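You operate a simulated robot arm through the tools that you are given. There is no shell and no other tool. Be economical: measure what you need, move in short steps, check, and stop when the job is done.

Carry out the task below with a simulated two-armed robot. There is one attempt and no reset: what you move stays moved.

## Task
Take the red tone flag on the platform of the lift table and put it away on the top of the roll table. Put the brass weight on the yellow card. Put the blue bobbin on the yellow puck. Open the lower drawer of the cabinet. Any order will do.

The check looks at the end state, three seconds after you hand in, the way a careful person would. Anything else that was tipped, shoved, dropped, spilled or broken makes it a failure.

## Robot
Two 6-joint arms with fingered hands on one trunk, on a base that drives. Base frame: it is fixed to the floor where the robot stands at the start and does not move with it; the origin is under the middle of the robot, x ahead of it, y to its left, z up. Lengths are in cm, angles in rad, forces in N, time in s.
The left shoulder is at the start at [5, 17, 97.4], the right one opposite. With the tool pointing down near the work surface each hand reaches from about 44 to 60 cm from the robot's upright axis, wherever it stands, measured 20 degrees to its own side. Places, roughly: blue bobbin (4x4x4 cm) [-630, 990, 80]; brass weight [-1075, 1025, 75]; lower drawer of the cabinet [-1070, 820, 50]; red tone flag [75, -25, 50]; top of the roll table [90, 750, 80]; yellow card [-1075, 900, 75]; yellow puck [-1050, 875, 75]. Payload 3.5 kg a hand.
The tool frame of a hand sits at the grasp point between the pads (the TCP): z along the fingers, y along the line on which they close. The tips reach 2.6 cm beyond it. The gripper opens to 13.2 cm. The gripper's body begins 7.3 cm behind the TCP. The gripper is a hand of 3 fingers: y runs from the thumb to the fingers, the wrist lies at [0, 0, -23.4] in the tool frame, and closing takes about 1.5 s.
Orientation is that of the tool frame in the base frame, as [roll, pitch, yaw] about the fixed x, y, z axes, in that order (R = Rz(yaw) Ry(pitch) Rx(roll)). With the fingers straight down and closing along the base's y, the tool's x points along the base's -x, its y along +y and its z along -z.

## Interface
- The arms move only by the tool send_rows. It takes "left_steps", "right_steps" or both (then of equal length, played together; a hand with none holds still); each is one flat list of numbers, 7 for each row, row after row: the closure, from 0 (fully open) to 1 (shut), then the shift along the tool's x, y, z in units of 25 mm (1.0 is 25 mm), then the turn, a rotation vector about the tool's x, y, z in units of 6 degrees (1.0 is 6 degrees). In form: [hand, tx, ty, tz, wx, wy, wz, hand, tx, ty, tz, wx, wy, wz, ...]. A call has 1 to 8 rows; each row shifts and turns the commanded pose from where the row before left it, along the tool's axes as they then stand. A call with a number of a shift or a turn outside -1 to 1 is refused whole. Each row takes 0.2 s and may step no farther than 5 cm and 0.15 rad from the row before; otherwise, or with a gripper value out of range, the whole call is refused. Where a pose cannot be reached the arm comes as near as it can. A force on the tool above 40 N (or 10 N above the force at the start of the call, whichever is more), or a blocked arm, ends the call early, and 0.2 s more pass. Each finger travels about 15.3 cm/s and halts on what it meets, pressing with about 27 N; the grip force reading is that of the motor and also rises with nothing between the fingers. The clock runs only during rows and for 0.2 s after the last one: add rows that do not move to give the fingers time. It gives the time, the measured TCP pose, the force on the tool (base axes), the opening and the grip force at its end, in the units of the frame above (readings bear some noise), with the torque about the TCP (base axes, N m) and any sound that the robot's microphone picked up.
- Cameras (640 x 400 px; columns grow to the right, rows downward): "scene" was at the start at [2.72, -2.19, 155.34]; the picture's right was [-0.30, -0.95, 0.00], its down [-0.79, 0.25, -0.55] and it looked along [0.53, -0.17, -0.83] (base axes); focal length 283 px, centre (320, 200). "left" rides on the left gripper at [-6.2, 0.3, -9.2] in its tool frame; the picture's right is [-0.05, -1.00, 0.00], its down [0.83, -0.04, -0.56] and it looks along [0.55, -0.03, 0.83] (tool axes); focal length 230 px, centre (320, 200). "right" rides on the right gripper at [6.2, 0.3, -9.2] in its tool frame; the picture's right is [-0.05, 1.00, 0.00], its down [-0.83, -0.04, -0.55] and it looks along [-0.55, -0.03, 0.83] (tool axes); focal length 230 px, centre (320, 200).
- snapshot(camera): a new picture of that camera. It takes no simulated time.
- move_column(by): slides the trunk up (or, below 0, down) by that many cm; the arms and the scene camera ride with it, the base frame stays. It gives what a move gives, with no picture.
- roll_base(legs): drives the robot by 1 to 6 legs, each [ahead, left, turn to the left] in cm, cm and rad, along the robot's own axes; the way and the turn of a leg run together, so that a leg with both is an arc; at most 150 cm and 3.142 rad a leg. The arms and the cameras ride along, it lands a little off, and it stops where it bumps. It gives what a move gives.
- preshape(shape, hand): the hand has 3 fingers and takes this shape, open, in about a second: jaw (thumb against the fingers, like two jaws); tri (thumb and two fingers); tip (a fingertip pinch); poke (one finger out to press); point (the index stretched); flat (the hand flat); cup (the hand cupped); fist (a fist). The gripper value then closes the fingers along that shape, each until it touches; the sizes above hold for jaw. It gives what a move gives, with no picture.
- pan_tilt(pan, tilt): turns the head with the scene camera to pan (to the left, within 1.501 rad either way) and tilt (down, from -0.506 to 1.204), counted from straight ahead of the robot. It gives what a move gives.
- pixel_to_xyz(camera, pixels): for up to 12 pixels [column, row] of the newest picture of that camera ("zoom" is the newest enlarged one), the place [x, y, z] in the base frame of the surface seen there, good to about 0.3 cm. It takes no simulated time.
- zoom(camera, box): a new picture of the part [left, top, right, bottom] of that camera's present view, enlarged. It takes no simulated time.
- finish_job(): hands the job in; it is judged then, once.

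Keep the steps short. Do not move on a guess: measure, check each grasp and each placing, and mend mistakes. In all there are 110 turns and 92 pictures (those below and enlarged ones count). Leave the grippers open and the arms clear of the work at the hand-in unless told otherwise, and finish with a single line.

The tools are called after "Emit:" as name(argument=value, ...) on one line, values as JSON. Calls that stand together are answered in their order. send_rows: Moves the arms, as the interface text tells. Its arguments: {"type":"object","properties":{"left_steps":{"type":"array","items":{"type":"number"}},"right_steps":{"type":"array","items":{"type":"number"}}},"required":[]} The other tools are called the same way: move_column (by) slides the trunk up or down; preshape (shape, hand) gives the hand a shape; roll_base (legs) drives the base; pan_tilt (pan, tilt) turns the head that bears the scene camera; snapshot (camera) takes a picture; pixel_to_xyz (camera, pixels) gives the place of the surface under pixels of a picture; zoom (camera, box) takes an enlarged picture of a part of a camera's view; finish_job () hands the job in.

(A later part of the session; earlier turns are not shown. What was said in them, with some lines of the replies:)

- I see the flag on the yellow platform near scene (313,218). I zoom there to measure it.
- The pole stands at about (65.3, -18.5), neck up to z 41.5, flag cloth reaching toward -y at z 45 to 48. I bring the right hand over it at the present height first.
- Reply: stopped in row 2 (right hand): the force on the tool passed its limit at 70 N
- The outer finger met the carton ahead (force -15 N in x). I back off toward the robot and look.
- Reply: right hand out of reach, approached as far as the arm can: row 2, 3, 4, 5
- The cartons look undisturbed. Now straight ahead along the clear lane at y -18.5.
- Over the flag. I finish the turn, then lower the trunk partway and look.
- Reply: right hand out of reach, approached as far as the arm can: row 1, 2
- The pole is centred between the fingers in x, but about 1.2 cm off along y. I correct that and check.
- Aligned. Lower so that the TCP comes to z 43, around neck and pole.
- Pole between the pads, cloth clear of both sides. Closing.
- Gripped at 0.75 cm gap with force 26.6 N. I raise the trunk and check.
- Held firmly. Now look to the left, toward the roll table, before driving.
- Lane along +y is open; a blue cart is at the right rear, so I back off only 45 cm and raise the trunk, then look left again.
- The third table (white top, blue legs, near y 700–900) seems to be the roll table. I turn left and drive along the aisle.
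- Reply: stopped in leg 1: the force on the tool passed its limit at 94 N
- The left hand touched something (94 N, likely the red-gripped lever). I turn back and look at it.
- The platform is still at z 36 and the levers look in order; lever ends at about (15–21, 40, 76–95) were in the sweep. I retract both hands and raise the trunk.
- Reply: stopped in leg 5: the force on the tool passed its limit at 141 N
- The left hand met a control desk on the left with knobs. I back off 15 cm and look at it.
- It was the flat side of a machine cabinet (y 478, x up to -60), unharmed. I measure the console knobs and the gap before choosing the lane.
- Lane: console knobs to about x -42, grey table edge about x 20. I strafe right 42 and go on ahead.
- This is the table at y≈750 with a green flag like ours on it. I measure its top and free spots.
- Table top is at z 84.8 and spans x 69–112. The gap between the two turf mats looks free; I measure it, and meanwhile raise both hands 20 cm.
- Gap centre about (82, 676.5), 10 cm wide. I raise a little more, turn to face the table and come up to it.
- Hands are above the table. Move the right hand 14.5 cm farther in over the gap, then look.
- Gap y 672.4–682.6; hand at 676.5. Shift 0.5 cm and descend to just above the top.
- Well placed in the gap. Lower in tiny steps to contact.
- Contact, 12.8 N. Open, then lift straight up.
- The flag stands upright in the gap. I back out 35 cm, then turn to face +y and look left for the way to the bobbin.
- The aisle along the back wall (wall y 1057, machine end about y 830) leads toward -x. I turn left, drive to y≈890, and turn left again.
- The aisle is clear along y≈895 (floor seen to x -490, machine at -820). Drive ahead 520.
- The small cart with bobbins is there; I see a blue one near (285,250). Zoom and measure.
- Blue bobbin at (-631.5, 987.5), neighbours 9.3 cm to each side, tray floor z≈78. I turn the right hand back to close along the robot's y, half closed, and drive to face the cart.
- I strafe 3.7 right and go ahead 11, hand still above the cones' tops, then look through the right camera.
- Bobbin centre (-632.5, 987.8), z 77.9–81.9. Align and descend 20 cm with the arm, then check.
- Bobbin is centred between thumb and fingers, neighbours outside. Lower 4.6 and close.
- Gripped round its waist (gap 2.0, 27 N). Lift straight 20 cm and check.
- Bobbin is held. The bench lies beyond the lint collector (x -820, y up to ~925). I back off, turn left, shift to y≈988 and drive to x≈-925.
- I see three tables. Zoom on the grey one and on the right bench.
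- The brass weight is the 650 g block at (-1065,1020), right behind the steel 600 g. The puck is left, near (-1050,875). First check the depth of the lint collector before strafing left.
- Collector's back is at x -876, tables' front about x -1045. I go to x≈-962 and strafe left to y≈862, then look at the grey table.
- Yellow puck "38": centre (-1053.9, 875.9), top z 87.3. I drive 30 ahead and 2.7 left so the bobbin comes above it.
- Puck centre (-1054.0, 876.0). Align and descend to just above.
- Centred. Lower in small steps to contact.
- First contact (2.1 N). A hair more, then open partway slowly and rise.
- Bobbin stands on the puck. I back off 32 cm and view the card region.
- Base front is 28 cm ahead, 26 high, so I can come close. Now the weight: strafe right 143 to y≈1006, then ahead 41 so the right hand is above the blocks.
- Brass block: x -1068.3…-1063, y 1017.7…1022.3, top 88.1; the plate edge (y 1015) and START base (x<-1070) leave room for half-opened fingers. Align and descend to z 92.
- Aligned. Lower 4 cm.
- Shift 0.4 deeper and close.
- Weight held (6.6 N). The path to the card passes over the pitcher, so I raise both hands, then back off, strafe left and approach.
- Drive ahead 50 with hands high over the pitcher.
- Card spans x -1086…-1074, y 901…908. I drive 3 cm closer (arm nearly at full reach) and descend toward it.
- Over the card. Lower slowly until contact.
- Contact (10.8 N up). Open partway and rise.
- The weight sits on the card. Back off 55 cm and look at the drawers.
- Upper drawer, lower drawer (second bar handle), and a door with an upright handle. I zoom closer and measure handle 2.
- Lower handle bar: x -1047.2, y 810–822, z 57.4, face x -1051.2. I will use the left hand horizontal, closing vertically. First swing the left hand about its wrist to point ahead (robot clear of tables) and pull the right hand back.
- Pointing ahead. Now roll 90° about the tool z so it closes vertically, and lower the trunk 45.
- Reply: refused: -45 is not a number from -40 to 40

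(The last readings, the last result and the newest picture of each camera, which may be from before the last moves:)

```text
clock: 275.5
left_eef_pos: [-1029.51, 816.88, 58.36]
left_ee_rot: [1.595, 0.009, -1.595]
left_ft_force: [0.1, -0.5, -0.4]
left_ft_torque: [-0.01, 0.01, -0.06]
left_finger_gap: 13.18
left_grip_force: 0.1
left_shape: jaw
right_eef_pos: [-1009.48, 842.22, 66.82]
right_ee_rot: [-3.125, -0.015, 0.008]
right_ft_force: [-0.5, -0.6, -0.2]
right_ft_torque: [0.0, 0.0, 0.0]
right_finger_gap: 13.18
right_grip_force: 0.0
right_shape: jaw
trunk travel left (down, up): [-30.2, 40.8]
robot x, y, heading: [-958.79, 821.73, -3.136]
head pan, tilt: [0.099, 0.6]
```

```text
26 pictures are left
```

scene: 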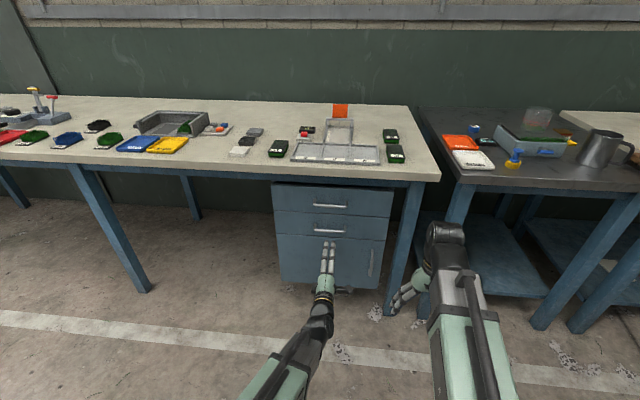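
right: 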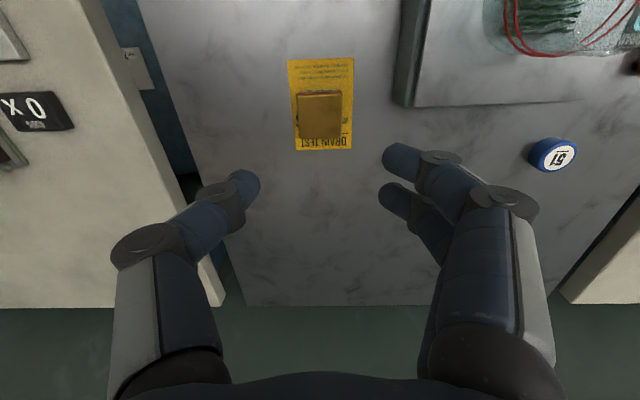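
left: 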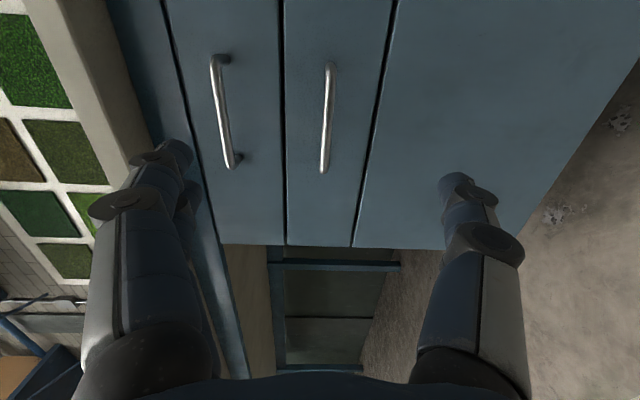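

The lower handle lies centred between thumb and fingers (col ~326). I measure it once more from this view.

Emit:
pixel_to_xyz(camera="left", pixels=[[329, 70], [328, 120], [325, 165], [222, 110], [286, 150], [375, 100]])

```text
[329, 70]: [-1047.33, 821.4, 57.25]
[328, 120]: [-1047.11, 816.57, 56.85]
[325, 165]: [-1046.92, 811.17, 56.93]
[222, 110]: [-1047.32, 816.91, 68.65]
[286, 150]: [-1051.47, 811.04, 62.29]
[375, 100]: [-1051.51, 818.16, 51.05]
```

Bar at z 57.1, x -1047.2. Lower 1.2 cm, half close, and drive ahead 17.

Emit:
send_rows(left_steps=[0.3, 0, -0.48, 0, 0, 0, 0, 0.5, 0, 0, 0, 0, 0, 0, 0.5, 0, 0, 0, 0, 0, 0])

Emit:
roll_base(legs=[[16.5, 0, 0]])

Emit:
snapshot(camera="left")

```text
clock: 276.3
left_eef_pos: [-1029.34, 816.84, 57.15]
left_ee_rot: [1.593, 0.011, -1.595]
left_ft_force: [-0.8, -0.2, -0.1]
left_ft_torque: [0.02, 0.02, 0.01]
left_finger_gap: 6.66
left_grip_force: 0.1
left_shape: jaw
right_eef_pos: [-1009.48, 842.3, 66.73]
right_ee_rot: [-3.123, -0.014, 0.011]
right_ft_force: [-0.9, 0.3, 0.5]
right_ft_torque: [-0.03, -0.01, -0.02]
right_finger_gap: 13.22
right_grip_force: 0.1
right_shape: jaw
trunk travel left (down, up): [-30.2, 40.8]
robot x, y, heading: [-958.18, 821.75, -3.142]
head pan, tilt: [0.099, 0.6]
```

```text
clock: 277.7
left_eef_pos: [-1045.9, 816.72, 57.06]
left_ee_rot: [1.594, 0.012, -1.593]
left_ft_force: [-0.5, -0.4, -0.1]
left_ft_torque: [-0.03, -0.01, -0.03]
left_finger_gap: 6.64
left_grip_force: 0.0
left_shape: jaw
right_eef_pos: [-1026.09, 842.24, 66.92]
right_ee_rot: [-3.123, -0.011, 0.01]
right_ft_force: [-0.4, -0.9, 1.3]
right_ft_torque: [0.04, -0.02, -0.01]
right_finger_gap: 13.17
right_grip_force: 0.0
right_shape: jaw
trunk travel left (down, up): [-30.2, 40.8]
robot x, y, heading: [-974.9, 821.29, -3.14]
head pan, tilt: [0.099, 0.6]
```

```text
25 pictures are left
```

left: 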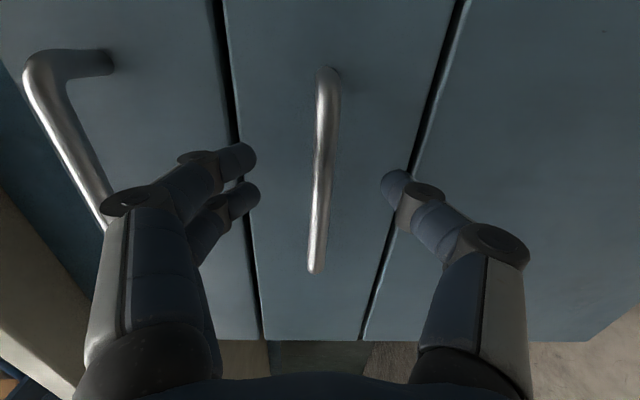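

Handle between the pads. Advance 1.2 cm with the arm and close.

Emit:
send_rows(left_steps=[0.5, 0, 0, 0.5, 0, 0, 0, 0.6, 0, 0, 0, 0, 0, 0, 0.8, 0, 0, 0, 0, 0, 0, 1, 0, 0, 0, 0, 0, 0, 1, 0, 0, 0, 0, 0, 0, 1, 0, 0, 0, 0, 0, 0, 1, 0, 0, 0, 0, 0, 0, 1, 0, 0, 0, 0, 0, 0])

Emit:
snapshot(camera="left")

```text
clock: 279.5
left_eef_pos: [-1047.14, 816.84, 57.21]
left_ee_rot: [1.594, 0.012, -1.595]
left_ft_force: [-3.3, -0.8, -2.8]
left_ft_torque: [0.06, -0.02, 0.01]
left_finger_gap: 0.03
left_grip_force: 27.2
left_shape: jaw
right_eef_pos: [-1026.1, 842.2, 66.83]
right_ee_rot: [-3.124, -0.015, 0.01]
right_ft_force: [-0.7, 0.5, 0.0]
right_ft_torque: [-0.02, 0.02, 0.0]
right_finger_gap: 13.19
right_grip_force: 0.1
right_shape: jaw
trunk travel left (down, up): [-30.2, 40.8]
robot x, y, heading: [-975.42, 821.2, -3.132]
head pan, tilt: [0.099, 0.6]
```

```text
24 pictures are left
```

left: 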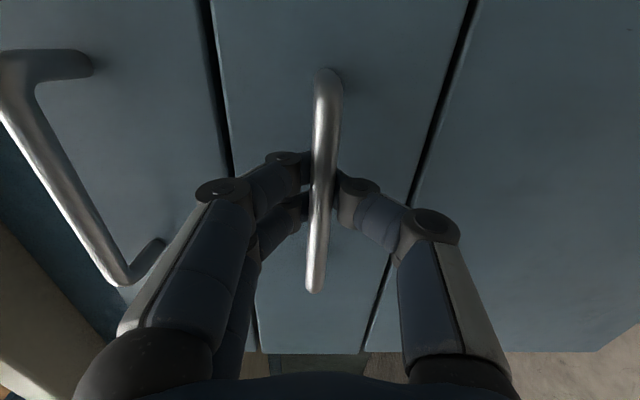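

The tips have met behind the bar, so the hand hooks it. Pull by driving back 10 cm.

Emit:
roll_base(legs=[[-10, 0, 0]])

Emit:
snapshot(camera="scene")

```text
clock: 280.7
left_eef_pos: [-1037.2, 816.9, 57.17]
left_ee_rot: [1.594, 0.01, -1.596]
left_ft_force: [0.0, 0.6, -0.5]
left_ft_torque: [0.02, -0.01, 0.01]
left_finger_gap: 0.02
left_grip_force: 26.8
left_shape: jaw
right_eef_pos: [-1016.1, 842.14, 66.72]
right_ee_rot: [-3.124, -0.015, 0.012]
right_ft_force: [0.0, 1.1, -0.5]
right_ft_torque: [0.02, 0.04, 0.01]
right_finger_gap: 13.17
right_grip_force: 0.0
right_shape: jaw
trunk travel left (down, up): [-30.2, 40.8]
robot x, y, heading: [-965.23, 821.54, -3.134]
head pan, tilt: [0.099, 0.6]
```

```text
23 pictures are left
```

scene: 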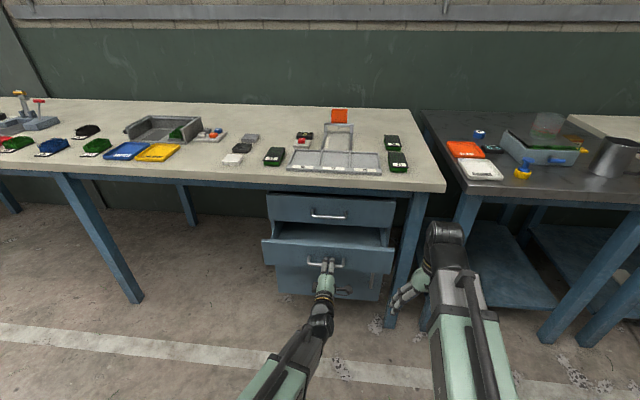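

The drawer comes out. Pull another 12 cm.

Emit:
roll_base(legs=[[-12, 0, 0]])

Emit:
roll_base(legs=[[-8, 0, 0]])

Emit:
snapshot(camera="scene")

```text
clock: 281.9
left_eef_pos: [-1025.16, 816.8, 57.17]
left_ee_rot: [1.593, 0.01, -1.594]
left_ft_force: [-0.4, 0.0, -1.2]
left_ft_torque: [0.02, -0.02, 0.01]
left_finger_gap: 0.02
left_grip_force: 27.0
left_shape: jaw
right_eef_pos: [-1004.07, 842.22, 66.9]
right_ee_rot: [-3.123, -0.013, 0.012]
right_ft_force: [-0.5, 0.9, -0.6]
right_ft_torque: [-0.01, -0.01, 0.0]
right_finger_gap: 13.17
right_grip_force: 0.1
right_shape: jaw
trunk travel left (down, up): [-30.2, 40.8]
robot x, y, heading: [-952.69, 821.81, -3.138]
head pan, tilt: [0.099, 0.6]
```

```text
clock: 283.0
left_eef_pos: [-1017.0, 816.89, 57.23]
left_ee_rot: [1.592, 0.01, -1.593]
left_ft_force: [0.5, -0.7, -2.1]
left_ft_torque: [0.01, 0.01, -0.02]
left_finger_gap: 0.0
left_grip_force: 26.8
left_shape: jaw
right_eef_pos: [-995.96, 842.32, 66.87]
right_ee_rot: [-3.125, -0.014, 0.013]
right_ft_force: [-0.7, 0.4, 0.4]
right_ft_torque: [0.04, -0.02, 0.01]
right_finger_gap: 13.19
right_grip_force: 0.1
right_shape: jaw
trunk travel left (down, up): [-30.2, 40.8]
robot x, y, heading: [-944.93, 821.7, -3.135]
head pan, tilt: [0.099, 0.6]
```

```text
22 pictures are left
```

scene: 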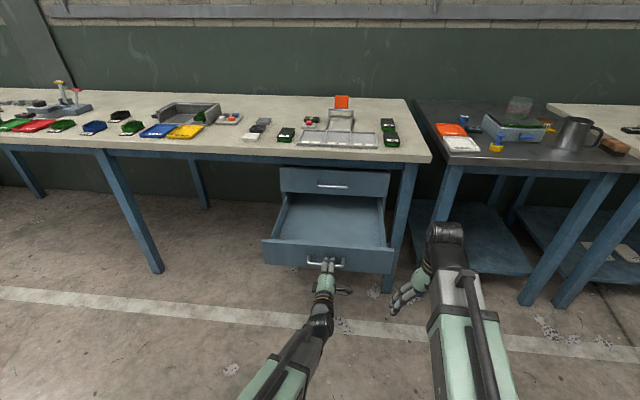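

About 28 cm out with no resistance; one more small pull to find the stop.

Emit:
roll_base(legs=[[-6, 0, 0]])

Emit:
zoom(camera="scene", box=[230, 140, 550, 340])

Emit:
pixel_to_xyz(camera="zoom", pixels=[[100, 205], [300, 215], [120, 160], [200, 150], [150, 80], [200, 110]])

```text
clock: 284.1
left_eef_pos: [-1011.61, 816.83, 57.08]
left_ee_rot: [1.593, 0.014, -1.594]
left_ft_force: [-15.1, 0.4, -3.4]
left_ft_torque: [0.01, 0.07, 0.06]
left_finger_gap: 0.0
left_grip_force: 27.0
left_shape: jaw
right_eef_pos: [-990.18, 842.33, 66.9]
right_ee_rot: [-3.124, -0.014, 0.01]
right_ft_force: [-0.3, -0.5, 0.5]
right_ft_torque: [0.03, -0.04, 0.01]
right_finger_gap: 13.21
right_grip_force: 0.0
right_shape: jaw
trunk travel left (down, up): [-30.2, 40.8]
robot x, y, heading: [-939.19, 821.81, -3.135]
head pan, tilt: [0.099, 0.6]
stopped in leg 1: the force on the tool passed its limit at 54 N (the readings are from after the stop); the commanded pose is now the measured one
```

```text
2.00 times, centred on (390, 240) of scene
```

zoom: 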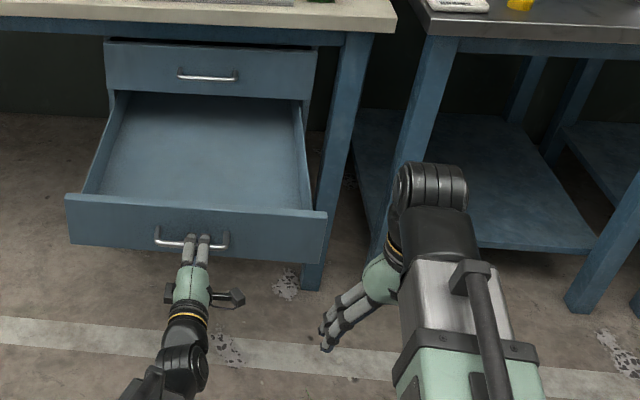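

```text
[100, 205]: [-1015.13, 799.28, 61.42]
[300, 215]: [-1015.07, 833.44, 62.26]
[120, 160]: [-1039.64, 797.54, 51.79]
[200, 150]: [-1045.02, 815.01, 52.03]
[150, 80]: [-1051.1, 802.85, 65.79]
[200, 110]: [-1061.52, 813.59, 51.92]
```

Fully open at its stop. Ease the tension, open the hand, and withdraw the arm straight back.

Emit:
send_rows(left_steps=[1, 0, 0, 0.15, 0, 0, 0, 0.8, 0, 0, 0, 0, 0, 0, 0.5, 0, 0, 0, 0, 0, 0, 0.3, 0, 0, 0, 0, 0, 0, 0.3, 0, 0, 0, 0, 0, 0, 0.3, 0, 0, 0, 0, 0, 0])

Emit:
snapshot(camera="left")

```text
clock: 285.5
left_eef_pos: [-1011.79, 816.86, 57.28]
left_ee_rot: [1.593, 0.01, -1.595]
left_ft_force: [0.2, 0.4, 0.5]
left_ft_torque: [-0.02, 0.03, 0.04]
left_finger_gap: 9.21
left_grip_force: 0.0
left_shape: jaw
right_eef_pos: [-990.17, 842.31, 66.78]
right_ee_rot: [-3.125, -0.013, 0.012]
right_ft_force: [-0.2, -0.3, -0.2]
right_ft_torque: [0.0, -0.01, 0.0]
right_finger_gap: 13.19
right_grip_force: 0.1
right_shape: jaw
trunk travel left (down, up): [-30.2, 40.8]
robot x, y, heading: [-938.86, 821.65, -3.137]
head pan, tilt: [0.099, 0.6]
```

```text
20 pictures are left
```

left: 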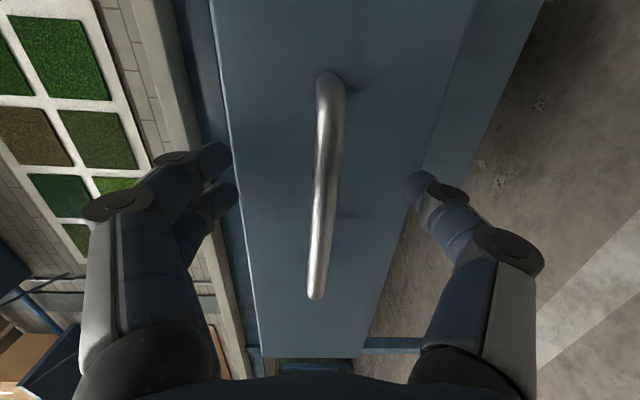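

Clear of the bar. Back off 14 cm and check the final state.

Emit:
roll_base(legs=[[-14, 0, 0]])

Emit:
pan_tilt(pan=-0.3, tilt=0.5)

Emit:
snapshot(camera="scene")

Emit:
zoom(camera="scene", box=[220, 80, 460, 230])

```text
clock: 286.8
left_eef_pos: [-998.02, 816.89, 57.14]
left_ee_rot: [1.593, 0.012, -1.593]
left_ft_force: [-0.4, -0.4, 0.6]
left_ft_torque: [0.01, -0.04, 0.01]
left_finger_gap: 9.21
left_grip_force: 0.1
left_shape: jaw
right_eef_pos: [-976.15, 842.35, 66.79]
right_ee_rot: [-3.125, -0.014, 0.013]
right_ft_force: [0.6, 0.4, 0.1]
right_ft_torque: [0.0, -0.01, 0.0]
right_finger_gap: 13.19
right_grip_force: 0.1
right_shape: jaw
trunk travel left (down, up): [-30.2, 40.8]
robot x, y, heading: [-924.83, 821.66, -3.132]
head pan, tilt: [0.099, 0.6]
```

```text
clock: 287.6
left_eef_pos: [-997.87, 816.85, 57.25]
left_ee_rot: [1.592, 0.013, -1.59]
left_ft_force: [-0.5, 0.1, 1.9]
left_ft_torque: [0.01, 0.01, 0.02]
left_finger_gap: 9.2
left_grip_force: 0.0
left_shape: jaw
right_eef_pos: [-976.12, 842.17, 66.93]
right_ee_rot: [-3.126, -0.015, 0.012]
right_ft_force: [-1.2, 1.1, -0.6]
right_ft_torque: [0.0, -0.03, -0.01]
right_finger_gap: 13.2
right_grip_force: 0.2
right_shape: jaw
trunk travel left (down, up): [-30.2, 40.8]
robot x, y, heading: [-925.23, 821.44, -3.138]
head pan, tilt: [-0.3, 0.499]
```

```text
19 pictures are left
```

scene: 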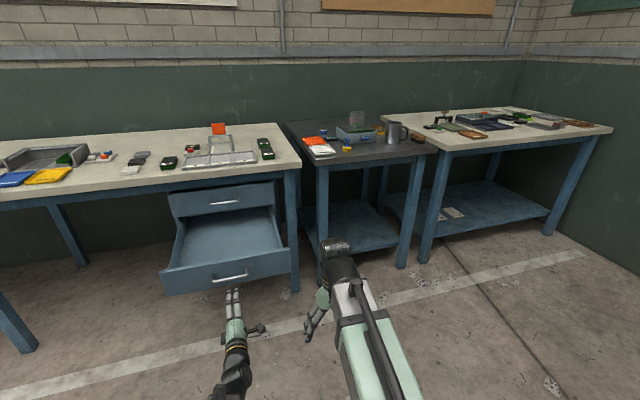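

```text
2.67 times, centred on (340, 155) of scene
```

zoom: 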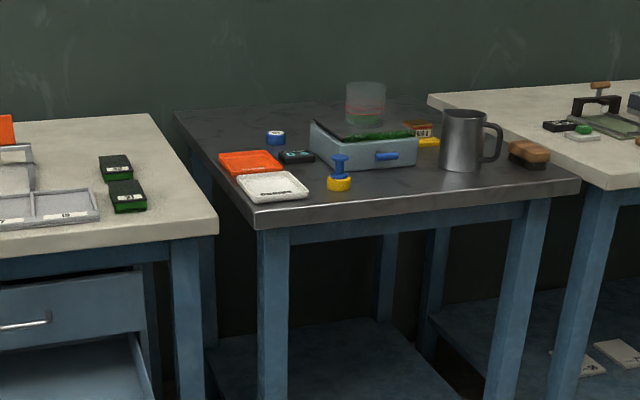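

Bobbin stands on the puck, the weight on the card, the drawer is open. I open the left hand fully and hand in.

Emit:
send_rows(left_steps=[0, 0, 0, 0, 0, 0, 0, 0, 0, 0, 0, 0, 0, 0, 0, 0, 0, 0, 0, 0, 0])

Emit:
finish_job()

```text
clock: 288.4
left_eef_pos: [-997.93, 816.92, 57.12]
left_ee_rot: [1.593, 0.013, -1.59]
left_ft_force: [0.3, -0.2, 0.4]
left_ft_torque: [-0.02, 0.01, -0.01]
left_finger_gap: 13.2
left_grip_force: 0.1
left_shape: jaw
right_eef_pos: [-976.25, 842.26, 66.83]
right_ee_rot: [-3.125, -0.013, 0.012]
right_ft_force: [0.5, -0.4, 0.5]
right_ft_torque: [-0.01, 0.01, -0.02]
right_finger_gap: 13.18
right_grip_force: 0.2
right_shape: jaw
trunk travel left (down, up): [-30.2, 40.8]
robot x, y, heading: [-925.05, 821.6, -3.136]
head pan, tilt: [-0.3, 0.499]
```

```text
The job is handed in.
```

Handed in with all four parts done: the red flag is on the roll table, the brass weight on the yellow card, the blue bobbin on the yellow puck, and the lower drawer fully open; on the way the hands bumped a carton (70 N), something by the lift-table levers (94 N, probably a lever) and a machine cabinet (141 N), with no change visible in later pictures.
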